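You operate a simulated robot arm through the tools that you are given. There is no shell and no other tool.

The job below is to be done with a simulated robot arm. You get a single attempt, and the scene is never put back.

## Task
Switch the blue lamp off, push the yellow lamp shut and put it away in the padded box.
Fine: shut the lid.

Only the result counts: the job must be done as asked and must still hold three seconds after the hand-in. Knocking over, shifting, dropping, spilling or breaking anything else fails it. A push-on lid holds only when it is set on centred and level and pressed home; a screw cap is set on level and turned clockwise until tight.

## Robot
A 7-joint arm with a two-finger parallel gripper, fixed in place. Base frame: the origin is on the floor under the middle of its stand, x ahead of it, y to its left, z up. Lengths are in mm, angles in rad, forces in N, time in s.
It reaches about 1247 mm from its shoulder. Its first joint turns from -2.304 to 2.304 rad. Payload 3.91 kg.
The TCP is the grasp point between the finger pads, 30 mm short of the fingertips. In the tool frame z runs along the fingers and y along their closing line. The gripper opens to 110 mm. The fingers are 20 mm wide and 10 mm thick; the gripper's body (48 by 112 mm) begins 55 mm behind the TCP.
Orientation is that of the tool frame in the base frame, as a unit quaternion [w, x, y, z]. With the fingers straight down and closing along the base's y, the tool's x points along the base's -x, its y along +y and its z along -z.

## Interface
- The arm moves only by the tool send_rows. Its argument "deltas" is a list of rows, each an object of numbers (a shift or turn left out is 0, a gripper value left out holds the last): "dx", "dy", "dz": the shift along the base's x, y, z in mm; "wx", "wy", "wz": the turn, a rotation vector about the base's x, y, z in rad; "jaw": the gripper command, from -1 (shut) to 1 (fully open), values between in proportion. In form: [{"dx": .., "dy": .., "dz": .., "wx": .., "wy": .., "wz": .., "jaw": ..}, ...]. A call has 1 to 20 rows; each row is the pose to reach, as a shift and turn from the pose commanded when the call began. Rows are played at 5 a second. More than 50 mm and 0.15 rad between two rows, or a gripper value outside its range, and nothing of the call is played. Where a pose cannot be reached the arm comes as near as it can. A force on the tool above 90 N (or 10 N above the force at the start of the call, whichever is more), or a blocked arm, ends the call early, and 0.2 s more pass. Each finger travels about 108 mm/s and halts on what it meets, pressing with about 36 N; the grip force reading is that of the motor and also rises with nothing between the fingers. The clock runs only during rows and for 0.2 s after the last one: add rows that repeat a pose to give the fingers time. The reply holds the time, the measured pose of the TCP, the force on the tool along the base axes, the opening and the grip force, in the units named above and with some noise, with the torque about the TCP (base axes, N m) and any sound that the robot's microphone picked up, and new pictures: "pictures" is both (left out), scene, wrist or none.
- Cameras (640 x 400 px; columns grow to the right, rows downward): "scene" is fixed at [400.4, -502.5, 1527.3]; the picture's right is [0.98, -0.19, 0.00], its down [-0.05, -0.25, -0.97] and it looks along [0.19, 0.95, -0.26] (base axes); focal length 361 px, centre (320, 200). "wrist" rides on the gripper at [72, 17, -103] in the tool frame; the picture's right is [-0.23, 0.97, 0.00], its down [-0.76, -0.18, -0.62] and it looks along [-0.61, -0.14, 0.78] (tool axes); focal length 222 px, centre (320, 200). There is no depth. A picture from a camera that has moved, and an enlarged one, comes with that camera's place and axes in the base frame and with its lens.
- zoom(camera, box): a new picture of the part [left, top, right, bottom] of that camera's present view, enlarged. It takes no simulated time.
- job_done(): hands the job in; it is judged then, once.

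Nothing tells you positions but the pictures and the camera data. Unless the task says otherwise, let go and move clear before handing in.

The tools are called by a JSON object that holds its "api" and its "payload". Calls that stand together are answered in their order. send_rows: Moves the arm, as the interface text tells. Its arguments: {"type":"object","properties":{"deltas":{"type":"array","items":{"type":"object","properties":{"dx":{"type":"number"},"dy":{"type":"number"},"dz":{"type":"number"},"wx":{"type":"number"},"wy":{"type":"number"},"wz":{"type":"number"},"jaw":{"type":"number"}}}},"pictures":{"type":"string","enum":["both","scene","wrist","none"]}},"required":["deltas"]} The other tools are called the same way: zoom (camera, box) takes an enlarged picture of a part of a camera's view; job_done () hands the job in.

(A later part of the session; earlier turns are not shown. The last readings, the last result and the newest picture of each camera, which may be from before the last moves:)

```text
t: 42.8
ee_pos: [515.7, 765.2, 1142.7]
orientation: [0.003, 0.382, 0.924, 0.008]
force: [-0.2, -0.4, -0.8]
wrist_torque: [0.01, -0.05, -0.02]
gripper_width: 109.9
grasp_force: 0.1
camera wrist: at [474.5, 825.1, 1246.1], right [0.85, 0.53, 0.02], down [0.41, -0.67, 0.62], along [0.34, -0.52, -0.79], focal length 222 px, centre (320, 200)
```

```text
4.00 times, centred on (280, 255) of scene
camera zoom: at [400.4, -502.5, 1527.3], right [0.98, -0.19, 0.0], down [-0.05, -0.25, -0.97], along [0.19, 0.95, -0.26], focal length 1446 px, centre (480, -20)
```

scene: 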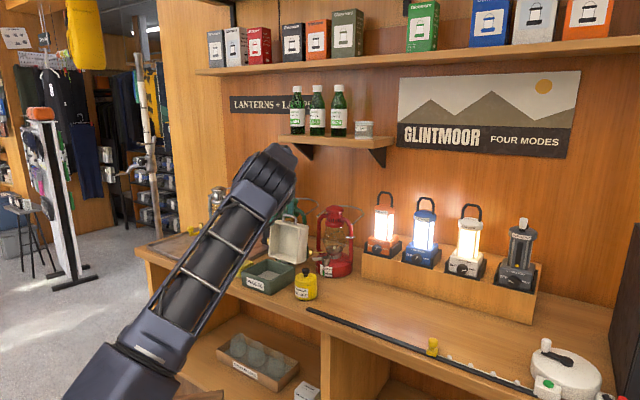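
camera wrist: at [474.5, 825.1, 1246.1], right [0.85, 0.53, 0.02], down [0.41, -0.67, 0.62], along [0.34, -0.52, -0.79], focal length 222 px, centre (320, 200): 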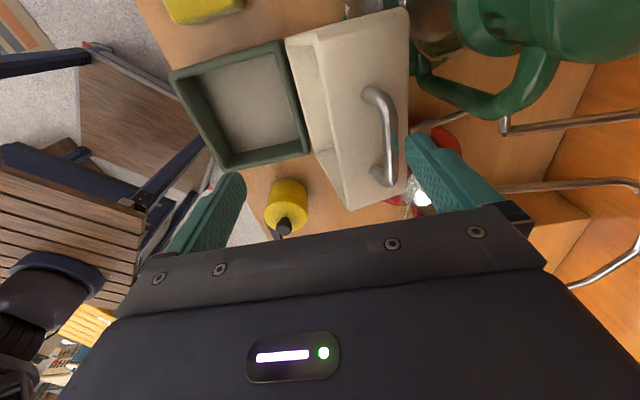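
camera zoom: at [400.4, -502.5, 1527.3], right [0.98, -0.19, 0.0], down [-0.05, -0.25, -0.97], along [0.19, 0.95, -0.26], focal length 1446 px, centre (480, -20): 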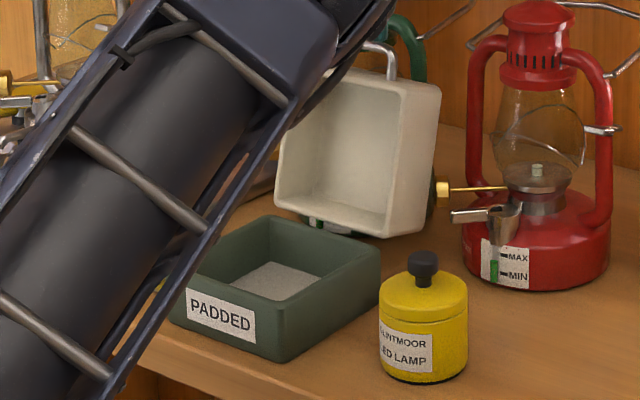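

{"api": "zoom", "payload": {"camera": "scene", "box": [265, 250, 330, 305]}}

{"api": "zoom", "payload": {"camera": "scene", "box": [290, 210, 345, 270]}}

```text
7.27 times, centred on (298, 278) of scene
camera zoom: at [400.4, -502.5, 1527.3], right [0.98, -0.19, 0.0], down [-0.05, -0.25, -0.97], along [0.19, 0.95, -0.26], focal length 2628 px, centre (484, -364)
```

zoom: 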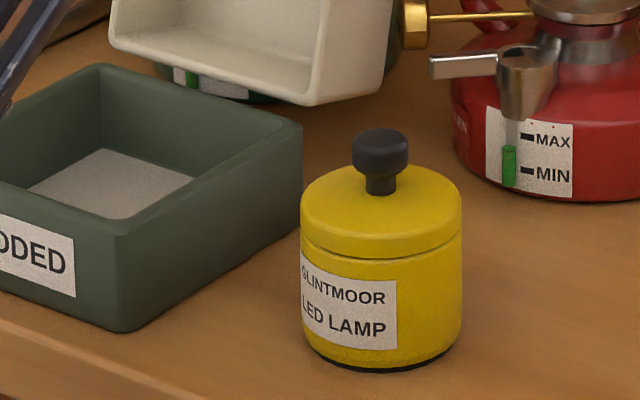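

```text
6.67 times, centred on (318, 240) of scene
camera zoom: at [400.4, -502.5, 1527.3], right [0.98, -0.19, 0.0], down [-0.05, -0.25, -0.97], along [0.19, 0.95, -0.26], focal length 2409 px, centre (337, -67)
```

zoom: 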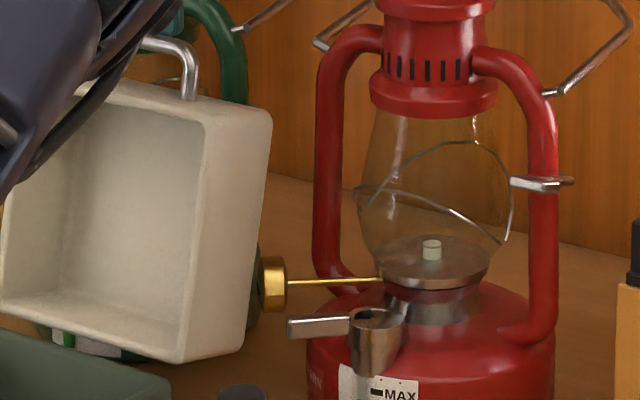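

The box floor is around z≈908, rim z≈953, lid inside top ≈1009; the shut lamp is ~98–100 mm tall, so it should just fit upright. I'll retreat straight up and clear.

{"api": "send_rows", "payload": {"deltas": [{"dz": 20}, {"dz": 45}, {"dz": 80}, {"dz": 110}, {"dx": -20, "dy": -30, "dz": 110}, {"dx": -20, "dy": -70, "dz": 100}, {"dx": -10, "dy": -110, "dz": 90}, {"dx": 10, "dy": -150, "dz": 80}, {"dx": 30, "dy": -180, "dz": 60}, {"dx": 30, "dy": -180, "dz": 60}], "pictures": "both"}}

{"api": "zoom", "payload": {"camera": "scene", "box": [235, 190, 335, 310]}}

```text
t: 45.0
ee_pos: [544.7, 587.3, 1205.0]
orientation: [0.003, 0.382, 0.924, 0.01]
force: [0.2, 0.8, -0.1]
wrist_torque: [0.02, -0.01, -0.01]
gripper_width: 110.1
grasp_force: 0.2
camera wrist: at [502.7, 647.0, 1308.4], right [0.85, 0.53, 0.02], down [0.41, -0.67, 0.62], along [0.34, -0.52, -0.79], focal length 222 px, centre (320, 200)
```

scene: 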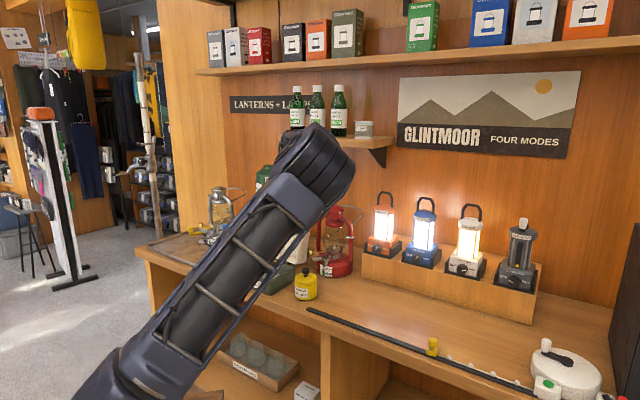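
wrist: 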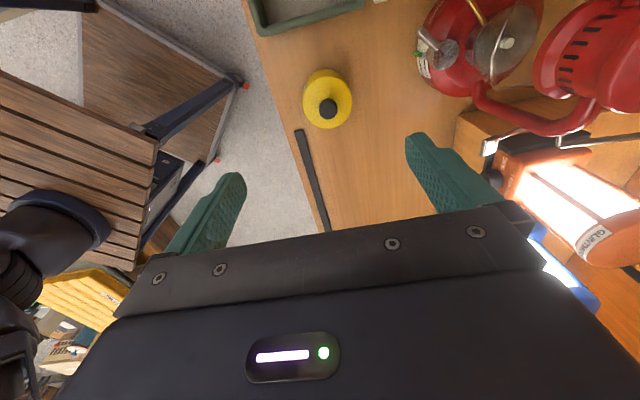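

```text
3.33 times, centred on (285, 250) of scene
camera zoom: at [400.4, -502.5, 1527.3], right [0.98, -0.19, 0.0], down [-0.05, -0.25, -0.97], along [0.19, 0.95, -0.26], focal length 1204 px, centre (437, 33)
```

zoom: 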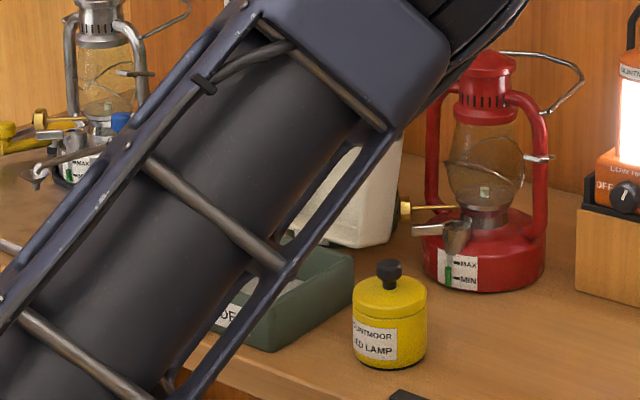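

{"api": "zoom", "payload": {"camera": "wrist", "box": [280, 50, 380, 140]}}

{"api": "zoom", "payload": {"camera": "wrist", "box": [230, 0, 560, 200]}}

```text
4.44 times, centred on (330, 95) of wrist
camera zoom: at [502.7, 647.0, 1308.4], right [0.85, 0.53, 0.02], down [0.41, -0.67, 0.62], along [0.34, -0.52, -0.79], focal length 987 px, centre (276, 667)
```

zoom: 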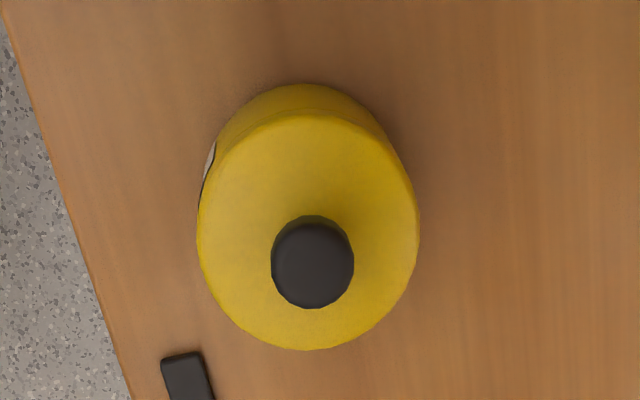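

```text
1.94 times, centred on (395, 100) of wrist
camera zoom: at [502.7, 647.0, 1308.4], right [0.85, 0.53, 0.02], down [0.41, -0.67, 0.62], along [0.34, -0.52, -0.79], focal length 431 px, centre (174, 394)
```

zoom: 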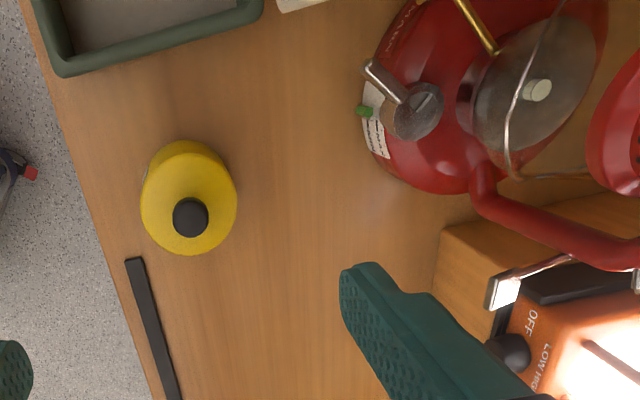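

The lamp axis is confirmed at (565.5, 581). I'll level the tool, centre over the lamp with jaws wide, and come down around it.

{"api": "send_rows", "payload": {"deltas": [{"dx": 10, "dy": -3, "dz": -20, "wx": -0.008, "wy": 0.0065, "jaw": 1}, {"dx": 20.8, "dy": -6.1, "dz": -50, "wx": -0.016, "wy": 0.013, "jaw": 1}, {"dx": 20.8, "dy": -6.1, "dz": -90, "wx": -0.016, "wy": 0.013, "jaw": 1}, {"dx": 20.8, "dy": -6.1, "dz": -120, "wx": -0.016, "wy": 0.013, "jaw": 1}, {"dx": 20.8, "dy": -6.1, "dz": -150, "wx": -0.016, "wy": 0.013, "jaw": 1}, {"dx": 20.8, "dy": -6.1, "dz": -150, "wx": -0.016, "wy": 0.013, "jaw": 1}, {"dx": 20.8, "dy": -6.1, "dz": -150, "wx": -0.016, "wy": 0.013, "jaw": 1}], "pictures": "both"}}

{"api": "zoom", "payload": {"camera": "wrist", "box": [200, 60, 460, 240]}}

```text
t: 46.6
ee_pos: [565.1, 580.1, 1051.6]
orientation: [-0.001, 0.383, 0.924, 0.0]
force: [-0.3, -0.3, 0.1]
wrist_torque: [0.02, 0.01, 0.0]
gripper_width: 110.1
grasp_force: 0.1
camera wrist: at [525.7, 642.3, 1153.7], right [0.85, 0.53, 0.0], down [0.41, -0.66, 0.62], along [0.33, -0.53, -0.78], focal length 222 px, centre (320, 200)
```

scene: 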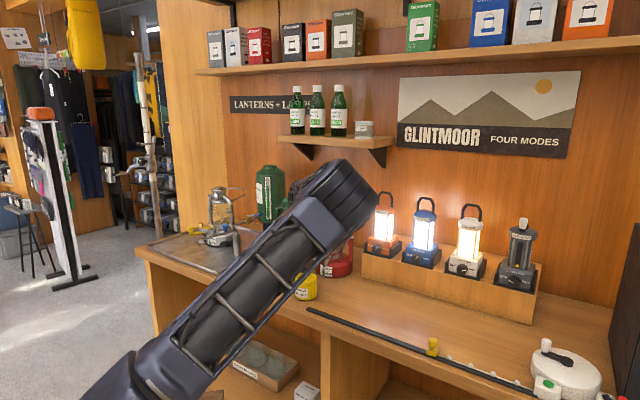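
wrist: 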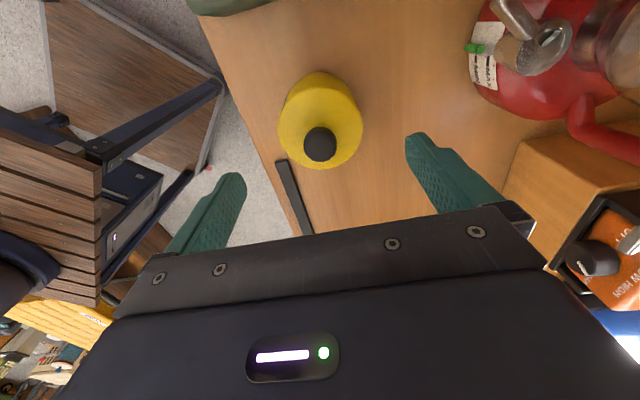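

```text
2.22 times, centred on (330, 150) of wrist
camera zoom: at [525.7, 642.3, 1153.7], right [0.85, 0.53, 0.0], down [0.41, -0.66, 0.62], along [0.33, -0.53, -0.78], focal length 494 px, centre (298, 311)
```

zoom: 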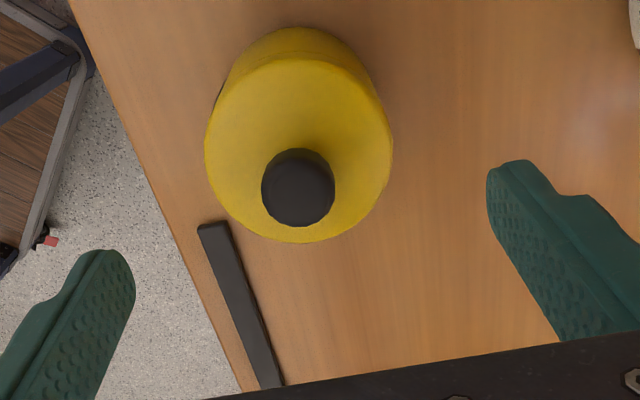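

Centred over the lamp, jaws clear on both sides. Descending to grip height.

{"api": "send_rows", "payload": {"deltas": [{"dx": 0.3, "dy": 0.8, "dz": -25}, {"dx": 0.3, "dy": 0.8, "dz": -50}, {"dx": 0.3, "dy": 0.8, "dz": -70}, {"dx": 0.3, "dy": 0.8, "dz": -85}, {"dx": 0.3, "dy": 0.8, "dz": -97}, {"dx": 0.3, "dy": 0.8, "dz": -97}, {"dx": 0.3, "dy": 0.8, "dz": -97}], "pictures": "both"}}

{"api": "zoom", "payload": {"camera": "wrist", "box": [200, 60, 460, 240]}}

```text
t: 48.2
ee_pos: [565.6, 580.1, 954.9]
orientation: [0.0, 0.382, 0.924, -0.001]
force: [0.2, 0.0, 0.2]
wrist_torque: [-0.02, 0.02, -0.01]
gripper_width: 109.9
grasp_force: 0.0
camera wrist: at [525.7, 642.8, 1057.1], right [0.85, 0.53, 0.0], down [0.41, -0.66, 0.62], along [0.33, -0.53, -0.78], focal length 222 px, centre (320, 200)
```

scene: 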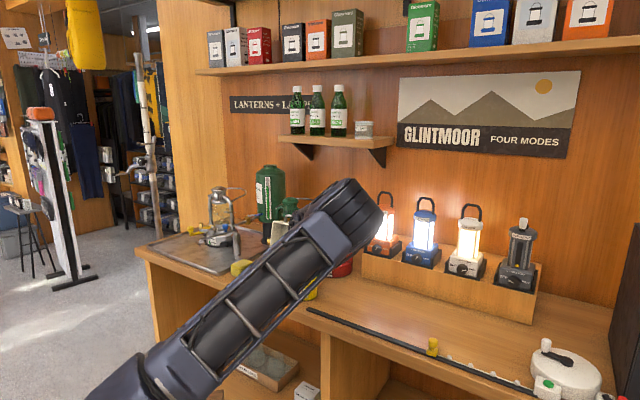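
wrist: 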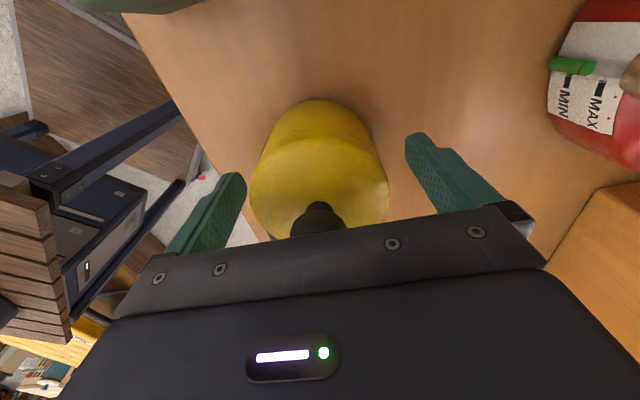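

```text
2.22 times, centred on (330, 150) of wrist
camera zoom: at [525.7, 642.8, 1057.1], right [0.85, 0.53, 0.0], down [0.41, -0.66, 0.62], along [0.33, -0.53, -0.78], focal length 494 px, centre (298, 311)
```

zoom: 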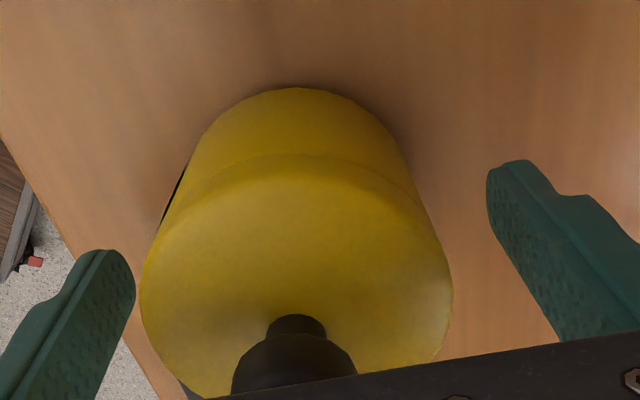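

Around the lamp with clearance. Closing gently.

{"api": "send_rows", "payload": {"deltas": [{"jaw": 0.6}, {"jaw": 0.45}, {"jaw": 0.3}, {"jaw": 0.1}, {"jaw": 0.1}, {"jaw": 0.1}], "pictures": "wrist"}}

{"api": "zoom", "payload": {"camera": "wrist", "box": [200, 60, 460, 240]}}

```text
t: 49.6
ee_pos: [565.7, 580.5, 954.6]
orientation: [0.0, 0.382, 0.924, -0.001]
force: [-0.8, -0.9, 0.2]
wrist_torque: [0.01, -0.01, -0.04]
gripper_width: 73.0
grasp_force: 35.9
camera wrist: at [525.6, 642.8, 1057.3], right [0.85, 0.53, 0.0], down [0.41, -0.66, 0.62], along [0.33, -0.53, -0.78], focal length 222 px, centre (320, 200)
```

wrist: 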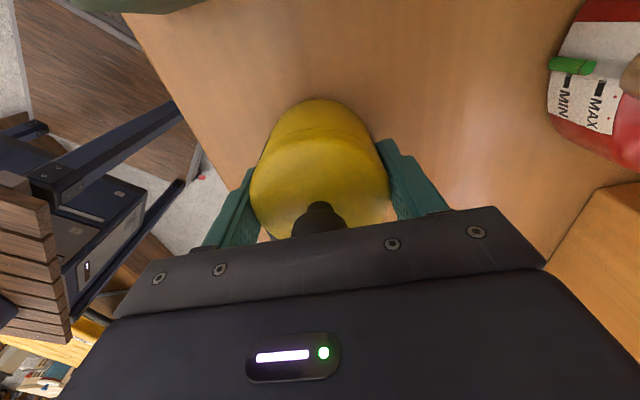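

```text
2.22 times, centred on (330, 150) of wrist
camera zoom: at [525.6, 642.8, 1057.3], right [0.85, 0.53, 0.0], down [0.41, -0.66, 0.62], along [0.33, -0.53, -0.78], focal length 494 px, centre (298, 311)
```

zoom: 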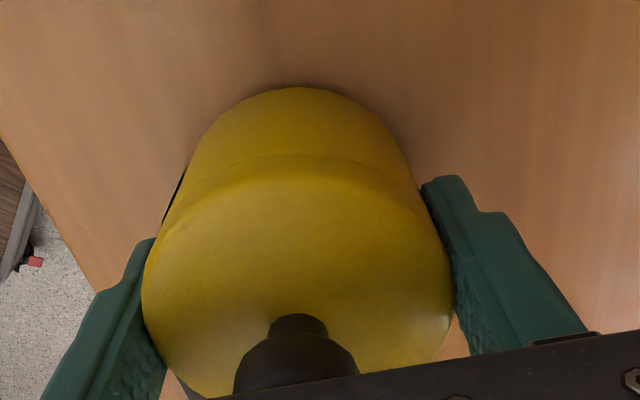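

Gripped at 73 mm. Test lift of 15 mm to see that base and cap rise together.

{"api": "send_rows", "payload": {"deltas": [{"dz": 5}, {"dz": 10}, {"dz": 15}, {"dz": 15}], "pictures": "both"}}

{"api": "zoom", "payload": {"camera": "wrist", "box": [200, 60, 460, 240]}}

{"api": "zoom", "payload": {"camera": "scene", "box": [260, 230, 360, 310]}}

```text
t: 50.6
ee_pos: [567.2, 579.8, 970.0]
orientation: [0.0, 0.382, 0.924, -0.001]
force: [0.6, 0.2, -5.1]
wrist_torque: [0.03, 0.02, -0.04]
gripper_width: 73.0
grasp_force: 35.6
camera wrist: at [527.0, 642.4, 1072.5], right [0.85, 0.53, 0.0], down [0.41, -0.66, 0.62], along [0.33, -0.53, -0.78], focal length 222 px, centre (320, 200)
```

scene: 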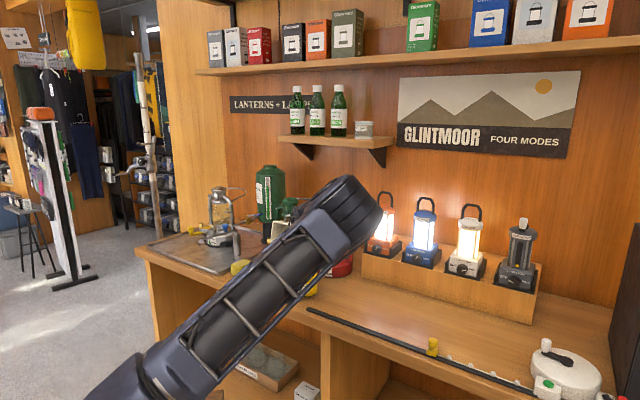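
wrist: 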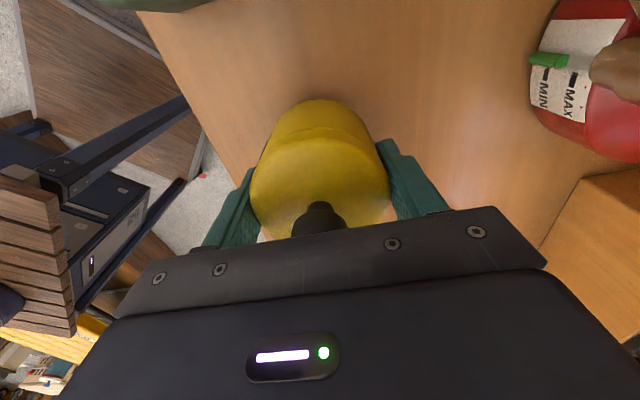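

```text
2.22 times, centred on (330, 150) of wrist
camera zoom: at [527.0, 642.4, 1072.5], right [0.85, 0.53, 0.0], down [0.41, -0.66, 0.62], along [0.33, -0.53, -0.78], focal length 494 px, centre (298, 311)
```

zoom: 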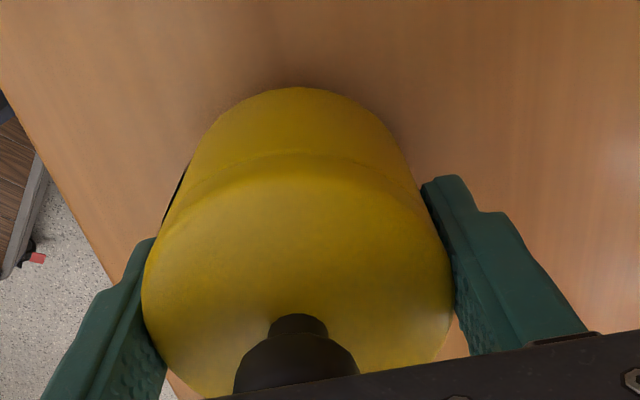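

```text
5.00 times, centred on (310, 270) of scene
camera zoom: at [400.4, -502.5, 1527.3], right [0.98, -0.19, 0.0], down [-0.05, -0.25, -0.97], along [0.19, 0.95, -0.26], focal length 1807 px, centre (370, -150)
```

zoom: 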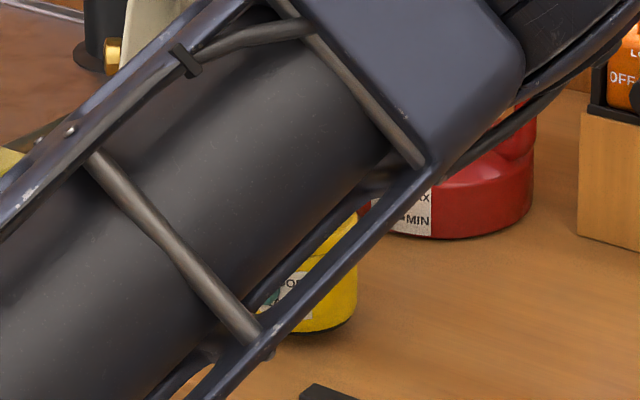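

The whole lamp rises as one (about 5 N) and stays dark. I'll lift clear of the rim and carry it over the box centre.

{"api": "send_rows", "payload": {"deltas": [{"dz": 25}, {"dz": 50}, {"dz": 75}, {"dx": -20, "dy": 19, "dz": 80}, {"dx": -45, "dy": 43, "dz": 80}, {"dx": -70, "dy": 67, "dz": 80}, {"dx": -95, "dy": 91, "dz": 80}, {"dx": -117.8, "dy": 113.5, "dz": 80}, {"dx": -117.8, "dy": 113.5, "dz": 80}, {"dx": -117.8, "dy": 113.5, "dz": 80}], "pictures": "both"}}

{"api": "zoom", "payload": {"camera": "wrist", "box": [180, 40, 480, 240]}}

{"api": "zoom", "payload": {"camera": "scene", "box": [220, 190, 340, 310]}}

```text
t: 52.8
ee_pos: [448.8, 691.8, 1051.3]
orientation: [0.0, 0.382, 0.924, -0.001]
force: [0.7, -0.3, -5.0]
wrist_torque: [-0.01, -0.01, -0.02]
gripper_width: 72.7
grasp_force: 35.9
camera wrist: at [408.5, 755.4, 1153.4], right [0.85, 0.53, 0.0], down [0.41, -0.66, 0.62], along [0.33, -0.53, -0.78], focal length 222 px, centre (320, 200)
```

scene: 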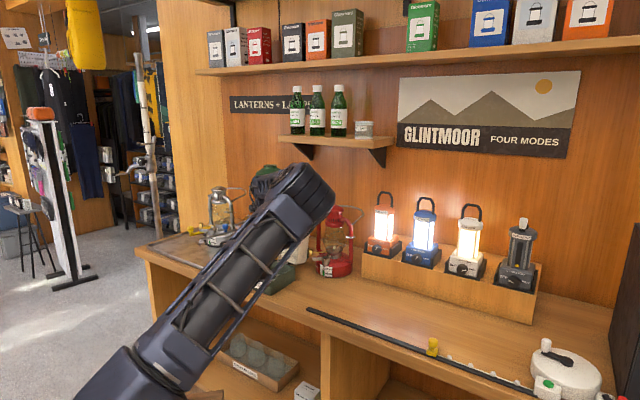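
wrist: 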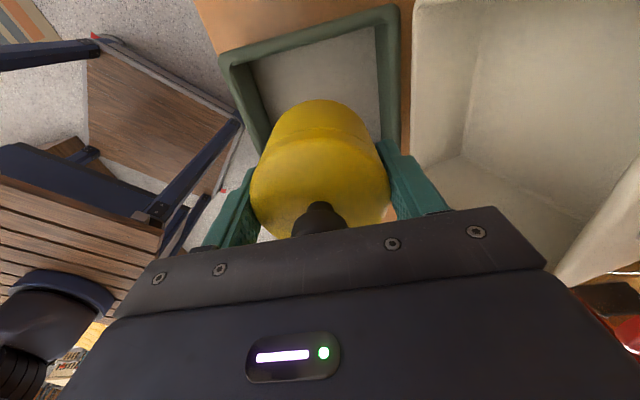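

```text
2.00 times, centred on (330, 140) of wrist
camera zoom: at [408.5, 755.4, 1153.4], right [0.85, 0.53, 0.0], down [0.41, -0.66, 0.62], along [0.33, -0.53, -0.78], focal length 444 px, centre (300, 320)
```

zoom: 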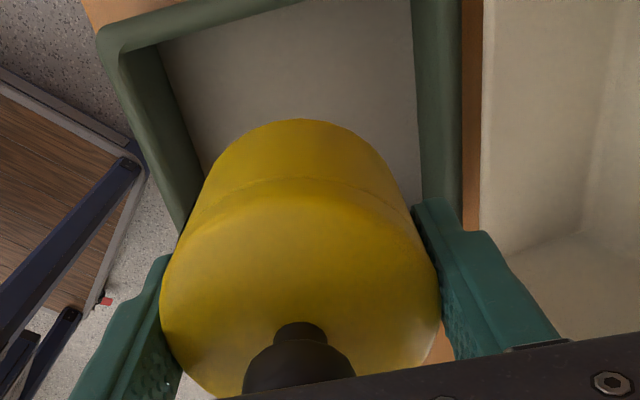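

```text
3.33 times, centred on (280, 250) of scene
camera zoom: at [400.4, -502.5, 1527.3], right [0.98, -0.19, 0.0], down [-0.05, -0.25, -0.97], along [0.19, 0.95, -0.26], focal length 1204 px, centre (453, 33)
```

zoom: 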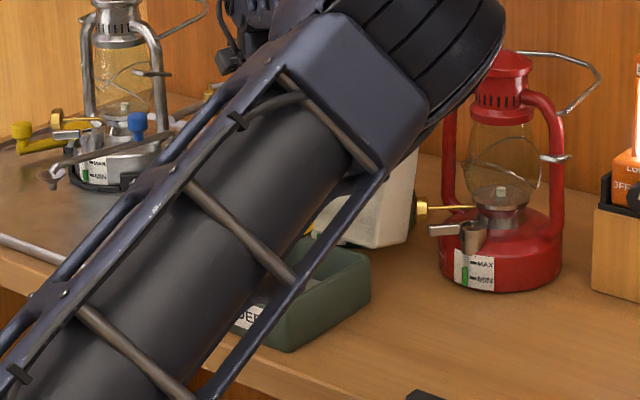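

The lamp hangs centred above the open box. Lowering it to just above the padded floor.

{"api": "send_rows", "payload": {"deltas": [{"dx": 0.2, "dy": 2.6, "dz": -15}, {"dx": 0.2, "dy": 2.6, "dz": -35}, {"dx": 0.2, "dy": 2.6, "dz": -55}, {"dx": 0.2, "dy": 2.6, "dz": -70}, {"dx": 0.2, "dy": 2.6, "dz": -80}, {"dx": 0.2, "dy": 2.6, "dz": -80}], "pictures": "both"}}

{"api": "zoom", "payload": {"camera": "wrist", "box": [180, 0, 480, 240]}}

```text
t: 54.2
ee_pos: [450.7, 695.8, 969.8]
orientation: [-0.001, 0.382, 0.924, -0.001]
force: [-0.4, 0.4, -4.1]
wrist_torque: [-0.01, 0.01, 0.01]
gripper_width: 73.1
grasp_force: 36.2
camera wrist: at [411.1, 758.1, 1072.7], right [0.85, 0.53, 0.0], down [0.42, -0.66, 0.62], along [0.33, -0.53, -0.78], focal length 222 px, centre (320, 200)
```

scene: 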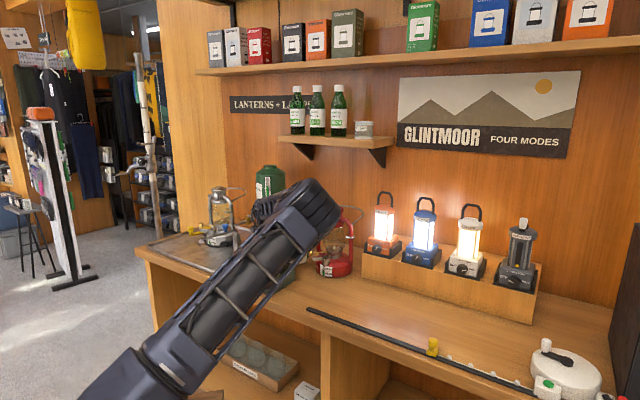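
wrist: 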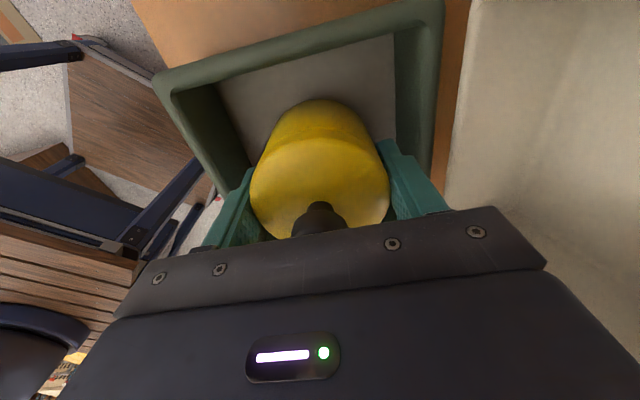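

```text
1.67 times, centred on (330, 120) of wrist
camera zoom: at [411.1, 758.1, 1072.7], right [0.85, 0.53, 0.0], down [0.42, -0.66, 0.62], along [0.33, -0.53, -0.78], focal length 370 px, centre (303, 333)
```

zoom: 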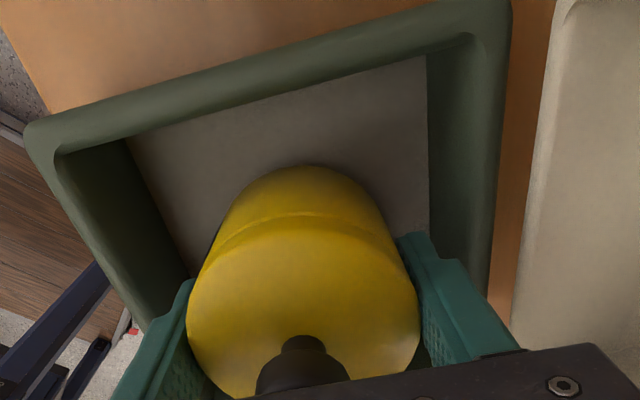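

Lamp is between the walls, with floor close below. Lowering in small steps to touch.

{"api": "send_rows", "payload": {"deltas": [{"dz": -2}, {"dz": -4}, {"dz": -5}], "pictures": "none"}}

```text
t: 55.0
ee_pos: [450.9, 695.0, 965.9]
orientation: [0.0, 0.382, 0.924, -0.001]
force: [0.2, -0.2, -4.4]
wrist_torque: [0.04, -0.03, 0.0]
gripper_width: 72.7
grasp_force: 36.5
```

{"api": "send_rows", "payload": {"deltas": [{"dz": -1}, {"dz": -2}, {"dz": -2}], "pictures": "none"}}

```text
t: 55.8
ee_pos: [449.4, 695.9, 962.8]
orientation: [0.0, 0.382, 0.924, -0.001]
force: [-0.4, -0.1, -3.0]
wrist_torque: [0.04, -0.06, -0.05]
gripper_width: 73.0
grasp_force: 36.2
```

{"api": "send_rows", "payload": {"deltas": [{"dz": -1}, {"dz": -1}], "pictures": "none"}}

```text
t: 56.4
ee_pos: [449.2, 696.2, 963.2]
orientation: [0.0, 0.382, 0.924, -0.001]
force: [4.1, -1.2, 16.4]
wrist_torque: [-0.25, -0.33, 0.01]
gripper_width: 73.2
grasp_force: 36.3
```

The lamp is standing on the padded floor. I'll open just enough to release and rise straight up.

{"api": "send_rows", "payload": {"deltas": [{"dz": 1, "jaw": 0.4}, {"dz": 1, "jaw": 0.5}, {"dz": 1, "jaw": 0.5}, {"dz": 15, "jaw": 0.5}, {"dz": 35, "jaw": 0.5}, {"dz": 60, "jaw": 0.5}, {"dz": 100, "jaw": 0.5}, {"dz": 140, "jaw": 0.5}, {"dz": 140, "jaw": 0.5}], "pictures": "both"}}

{"api": "zoom", "payload": {"camera": "wrist", "box": [180, 0, 480, 220]}}

```text
t: 58.4
ee_pos: [445.2, 696.0, 1103.0]
orientation: [0.0, 0.382, 0.924, -0.001]
force: [-0.3, 0.0, 0.0]
wrist_torque: [0.02, 0.0, 0.01]
gripper_width: 82.3
grasp_force: 0.1
camera wrist: at [405.4, 758.5, 1205.4], right [0.85, 0.53, 0.0], down [0.41, -0.66, 0.62], along [0.33, -0.53, -0.78], focal length 222 px, centre (320, 200)
```

scene: 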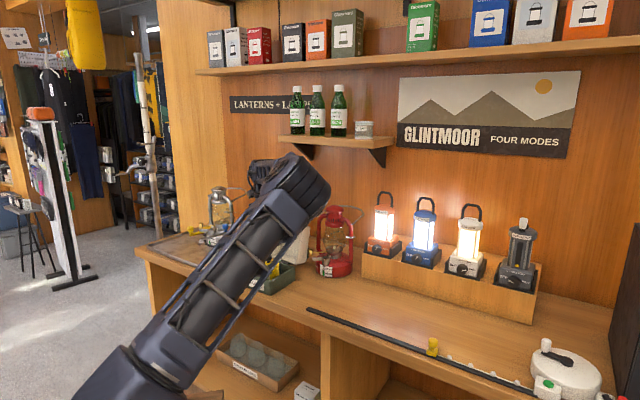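
wrist: 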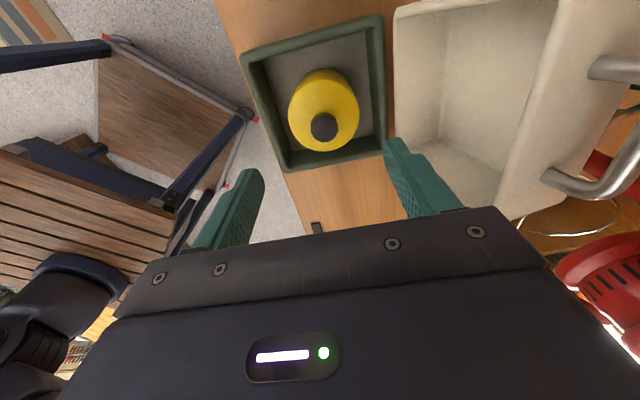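

```text
1.82 times, centred on (330, 110) of wrist
camera zoom: at [405.4, 758.5, 1205.4], right [0.85, 0.53, 0.0], down [0.41, -0.66, 0.62], along [0.33, -0.53, -0.78], focal length 404 px, centre (302, 364)
```

zoom: 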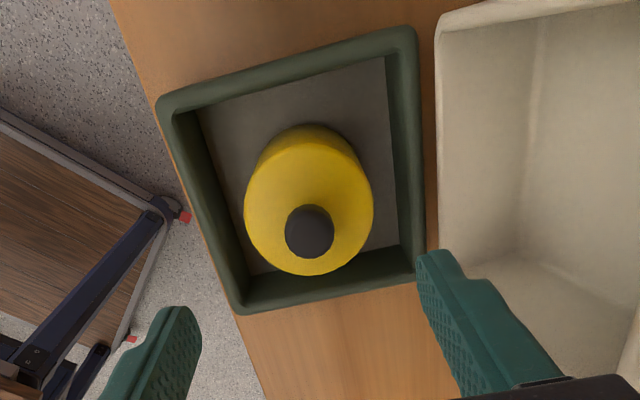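

The lamp stands centred in the box, dark and shut. Next I'll close the lid: hook the handle bar from above with wide jaws, then pull it forward.

{"api": "send_rows", "payload": {"deltas": [{"dz": 40, "jaw": 0.5}, {"dz": 80, "jaw": 0.7}, {"dx": 25, "dy": 23, "dz": 85, "jaw": 1}, {"dx": 50, "dy": 46, "dz": 85, "jaw": 1}, {"dx": 73.1, "dy": 68.4, "dz": 85, "jaw": 1}, {"dx": 73.1, "dy": 68.4, "dz": 60, "jaw": 1}, {"dx": 73.1, "dy": 68.4, "dz": 45, "jaw": 1}, {"dx": 73.1, "dy": 68.4, "dz": 45, "jaw": 1}, {"dx": 73.1, "dy": 68.4, "dz": 45, "jaw": 1}], "pictures": "both"}}

{"api": "zoom", "payload": {"camera": "wrist", "box": [240, 0, 480, 200]}}

```text
t: 60.4
ee_pos: [521.3, 764.5, 1145.2]
orientation: [-0.001, 0.382, 0.924, -0.001]
force: [0.8, 0.0, 0.1]
wrist_torque: [-0.01, 0.0, -0.03]
gripper_width: 110.0
grasp_force: 0.0
camera wrist: at [482.2, 827.2, 1247.0], right [0.85, 0.53, 0.0], down [0.41, -0.66, 0.62], along [0.33, -0.53, -0.78], focal length 222 px, centre (320, 200)
```

scene: 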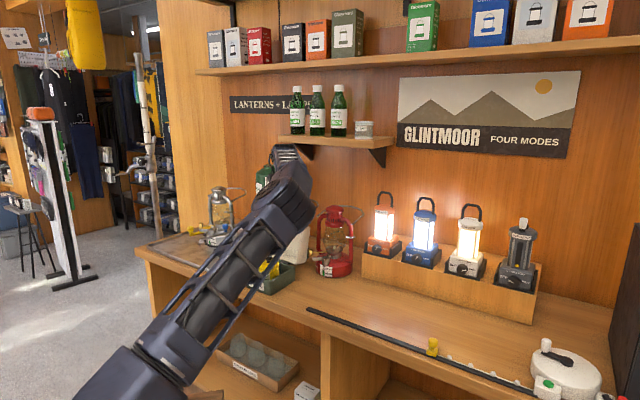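
wrist: 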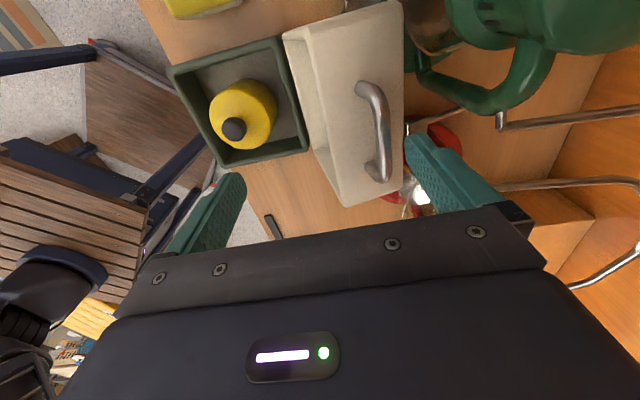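

```text
2.00 times, centred on (360, 100) of wrist
camera zoom: at [482.2, 827.2, 1247.0], right [0.85, 0.53, 0.0], down [0.41, -0.66, 0.62], along [0.33, -0.53, -0.78], focal length 444 px, centre (240, 400)
```

zoom: 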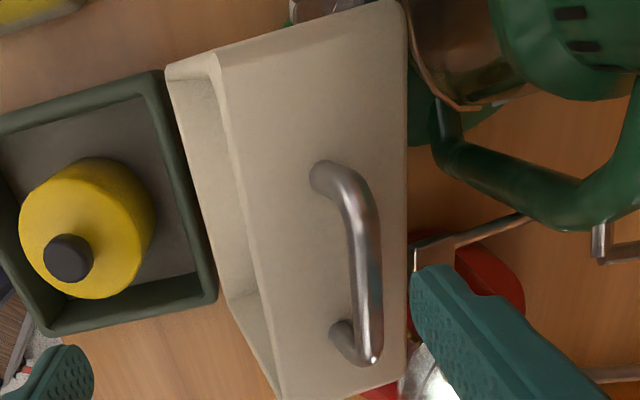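

The rear finger is just behind the bar. Lowering so the tip sits below the bar's level.

{"api": "send_rows", "payload": {"deltas": [{"dz": -10}, {"dz": -20}, {"dz": -27}, {"dz": -27}], "pictures": "wrist"}}

{"api": "zoom", "payload": {"camera": "wrist", "box": [340, 40, 480, 200]}}

```text
t: 61.4
ee_pos: [522.4, 765.0, 1118.4]
orientation: [-0.001, 0.382, 0.924, -0.001]
force: [-0.5, -0.9, 0.2]
wrist_torque: [-0.01, 0.01, 0.0]
gripper_width: 110.1
grasp_force: 0.0
camera wrist: at [483.0, 827.2, 1221.3], right [0.85, 0.53, 0.0], down [0.41, -0.66, 0.62], along [0.33, -0.53, -0.78], focal length 222 px, centre (320, 200)
```

wrist: 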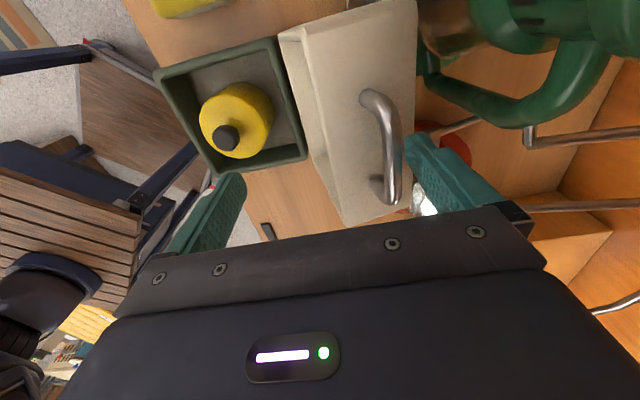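

```text
2.50 times, centred on (410, 120) of wrist
camera zoom: at [483.0, 827.2, 1221.3], right [0.85, 0.53, 0.0], down [0.41, -0.66, 0.62], along [0.33, -0.53, -0.78], focal length 555 px, centre (95, 400)
```

zoom: 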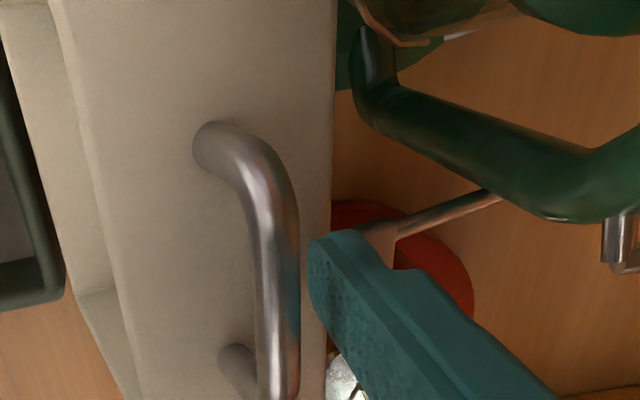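

The finger is hooked behind the bar. Pulling forward slightly and drawing the jaws in, following the arc.

{"api": "send_rows", "payload": {"deltas": [{"dx": -4.2, "dy": -4.2, "dz": 1, "jaw": 1}, {"dx": -8.5, "dy": -8.5, "dz": 2.5, "jaw": 1}, {"dx": -10.6, "dy": -10.6, "dz": 4, "jaw": 1}, {"dx": -10.6, "dy": -10.6, "dz": 6, "jaw": 0.8}, {"dx": -10.6, "dy": -10.6, "dz": 8.5, "jaw": 0.6}, {"dx": -10.6, "dy": -10.6, "dz": 11, "jaw": 0.4}, {"dx": -10.6, "dy": -10.6, "dz": 13, "jaw": 0.2}, {"dx": -10.6, "dy": -10.6, "dz": 14.5, "jaw": 0.0}, {"dx": -10.6, "dy": -10.6, "dz": 14.5, "jaw": 0.0}], "pictures": "wrist"}}

{"api": "zoom", "payload": {"camera": "wrist", "box": [240, 0, 480, 200]}}

```text
t: 63.4
ee_pos: [510.3, 754.5, 1133.7]
orientation: [0.0, 0.383, 0.924, -0.001]
force: [0.0, -0.1, -0.2]
wrist_torque: [-0.01, 0.02, 0.0]
gripper_width: 54.9
grasp_force: 0.2
camera wrist: at [470.7, 816.8, 1236.5], right [0.85, 0.53, 0.0], down [0.41, -0.66, 0.62], along [0.33, -0.53, -0.78], focal length 222 px, centre (320, 200)
```

wrist: 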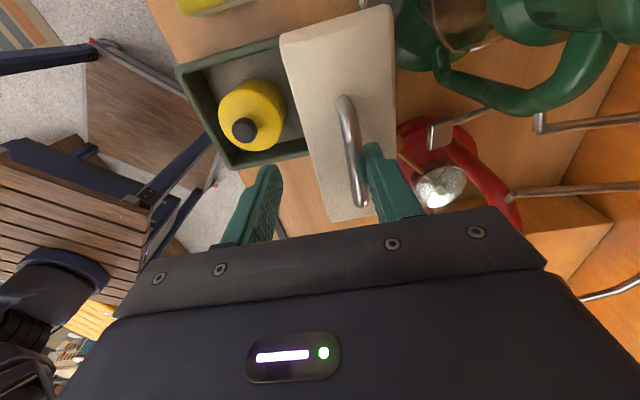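

```text
2.00 times, centred on (360, 100) of wrist
camera zoom: at [470.7, 816.8, 1236.5], right [0.85, 0.53, 0.0], down [0.41, -0.66, 0.62], along [0.33, -0.53, -0.78], focal length 444 px, centre (240, 400)
```

zoom: 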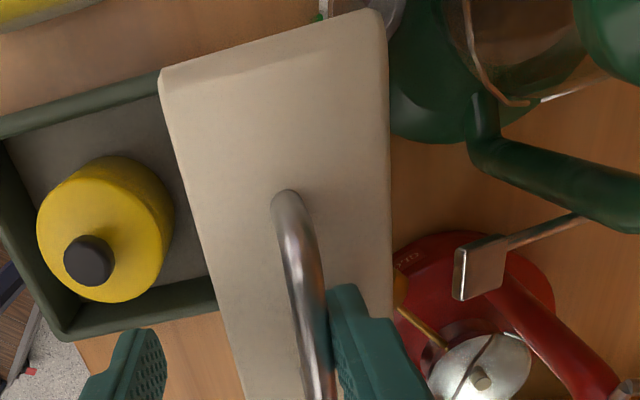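

Works well: the lid is back near 96°. I'll close the jaws fully onto the bar.

{"api": "send_rows", "payload": {"deltas": [{"dz": 1, "jaw": -0.2}, {"dz": 2, "jaw": -0.4}, {"dz": 3, "jaw": -0.6}, {"dz": 4, "jaw": -0.8}, {"dz": 4, "jaw": -1}, {"dz": 4, "jaw": -1}, {"dz": 4, "jaw": -1}], "pictures": "both"}}

{"api": "zoom", "payload": {"camera": "wrist", "box": [240, 0, 480, 200]}}

```text
t: 65.0
ee_pos: [511.7, 754.8, 1138.0]
orientation: [-0.001, 0.382, 0.924, 0.0]
force: [1.7, -1.3, -0.4]
wrist_torque: [0.01, -0.06, 0.07]
gripper_width: 9.3
grasp_force: 45.1
camera wrist: at [471.8, 816.4, 1240.8], right [0.85, 0.53, 0.0], down [0.41, -0.66, 0.62], along [0.33, -0.53, -0.78], focal length 222 px, centre (320, 200)
```

scene: 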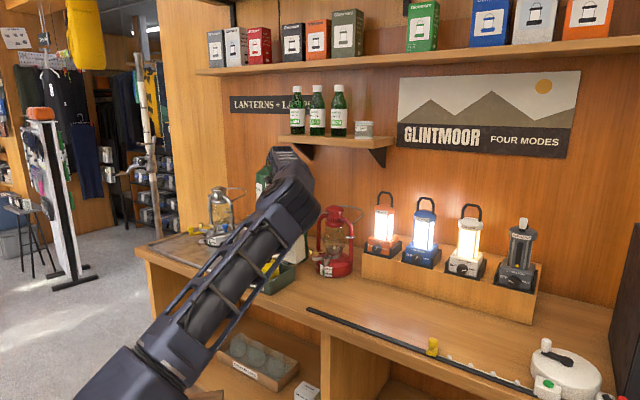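
wrist: 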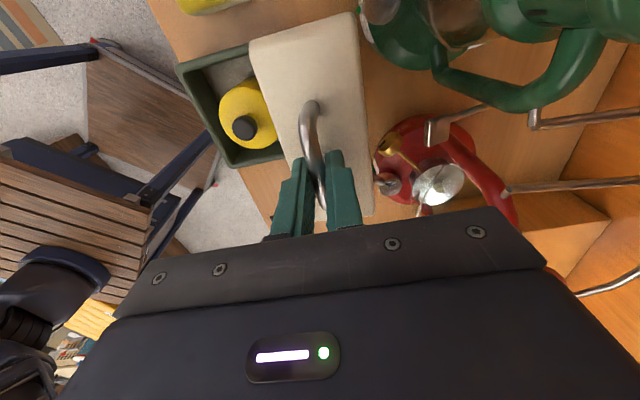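

```text
2.00 times, centred on (360, 100) of wrist
camera zoom: at [471.8, 816.4, 1240.8], right [0.85, 0.53, 0.0], down [0.41, -0.66, 0.62], along [0.33, -0.53, -0.78], focal length 444 px, centre (240, 400)
```

zoom: 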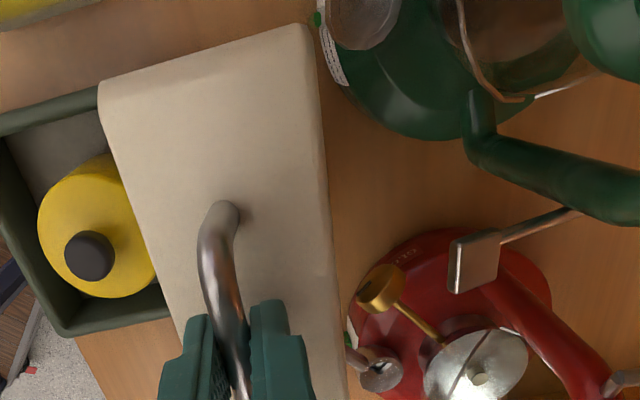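

The bar is gripped with the lid near 90°. Now I'll swing it down along the reverse arc, first to about 44°.

{"api": "send_rows", "payload": {"deltas": [{"dx": -10.0, "dy": -10.0, "dz": 1.2, "wx": 0.0566, "wy": -0.0566}, {"dx": -20.0, "dy": -20.0, "dz": 1.3, "wx": 0.1131, "wy": -0.1131}, {"dx": -30.1, "dy": -30.1, "dz": 0.3, "wx": 0.1697, "wy": -0.1697}, {"dx": -40.0, "dy": -40.0, "dz": -1.9, "wx": 0.2263, "wy": -0.2263}, {"dx": -49.7, "dy": -49.7, "dz": -5.1, "wx": 0.2828, "wy": -0.2828}, {"dx": -59.3, "dy": -59.3, "dz": -9.5, "wx": 0.3394, "wy": -0.3394}, {"dx": -59.3, "dy": -59.3, "dz": -9.5, "wx": 0.3394, "wy": -0.3394}], "pictures": "both"}}

{"api": "zoom", "payload": {"camera": "scene", "box": [220, 190, 340, 310]}}

```text
t: 66.6
ee_pos: [454.0, 695.8, 1129.1]
orientation: [0.09, 0.371, 0.898, 0.218]
force: [4.3, 7.9, -19.4]
wrist_torque: [-0.45, -0.42, -0.33]
gripper_width: 9.6
grasp_force: 45.3
camera wrist: at [379.0, 722.9, 1227.1], right [0.77, 0.45, 0.45], down [0.23, -0.85, 0.47], along [0.6, -0.26, -0.76], focal length 222 px, centre (320, 200)
```

scene: 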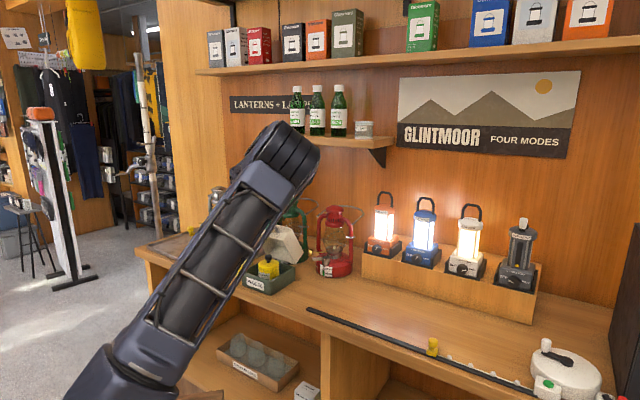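
wrist: 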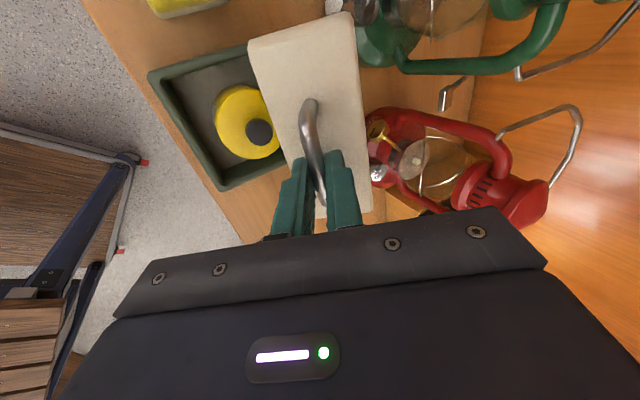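

```text
3.33 times, centred on (280, 250) of scene
camera zoom: at [400.4, -502.5, 1527.3], right [0.98, -0.19, 0.0], down [-0.05, -0.25, -0.97], along [0.19, 0.95, -0.26], focal length 1204 px, centre (453, 33)
```

zoom: 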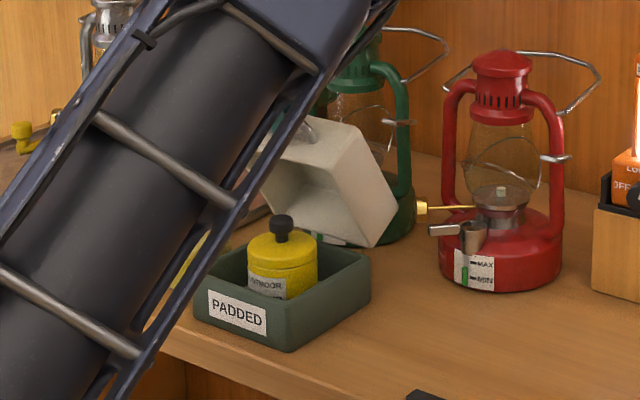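

{"api": "send_rows", "payload": {"deltas": [{"dx": -8.9, "dy": -8.9, "dz": -6.3, "wx": 0.0566, "wy": -0.0566}, {"dx": -17.4, "dy": -17.4, "dz": -13.5, "wx": 0.1131, "wy": -0.1131}, {"dx": -25.8, "dy": -25.8, "dz": -20.8, "wx": 0.1697, "wy": -0.1697}, {"dx": -33.9, "dy": -33.9, "dz": -29.1, "wx": 0.2263, "wy": -0.2263}, {"dx": -41.4, "dy": -41.4, "dz": -38.3, "wx": 0.2828, "wy": -0.2828}, {"dx": -48.4, "dy": -48.4, "dz": -48.2, "wx": 0.3394, "wy": -0.3394}, {"dx": -48.4, "dy": -48.4, "dz": -48.2, "wx": 0.3394, "wy": -0.3394}], "pictures": "both"}}

{"api": "zoom", "payload": {"camera": "scene", "box": [220, 190, 340, 310]}}

```text
t: 68.2
ee_pos: [404.4, 646.2, 1079.4]
orientation: [0.177, 0.34, 0.82, 0.426]
force: [8.3, 12.0, -12.8]
wrist_torque: [0.4, 0.4, 0.74]
gripper_width: 9.4
grasp_force: 45.2
camera wrist: at [299.9, 643.6, 1152.3], right [0.56, 0.24, 0.8], down [0.11, -0.97, 0.21], along [0.82, -0.03, -0.57], focal length 222 px, centre (320, 200)
```

scene: 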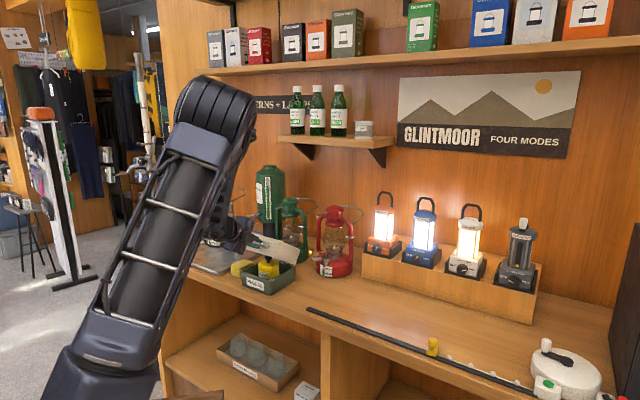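
wrist: 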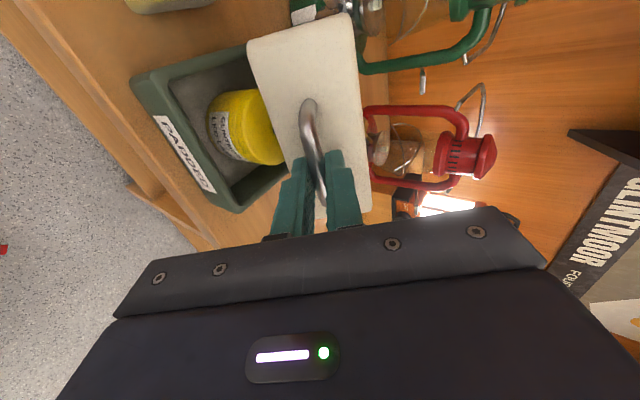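

```text
3.33 times, centred on (280, 250) of scene
camera zoom: at [400.4, -502.5, 1527.3], right [0.98, -0.19, 0.0], down [-0.05, -0.25, -0.97], along [0.19, 0.95, -0.26], focal length 1204 px, centre (453, 33)
```

zoom: 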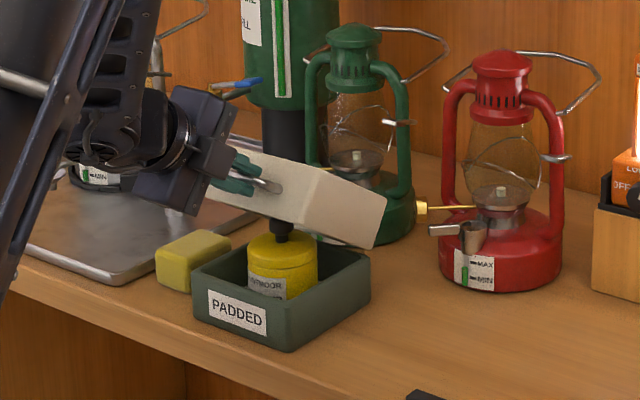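

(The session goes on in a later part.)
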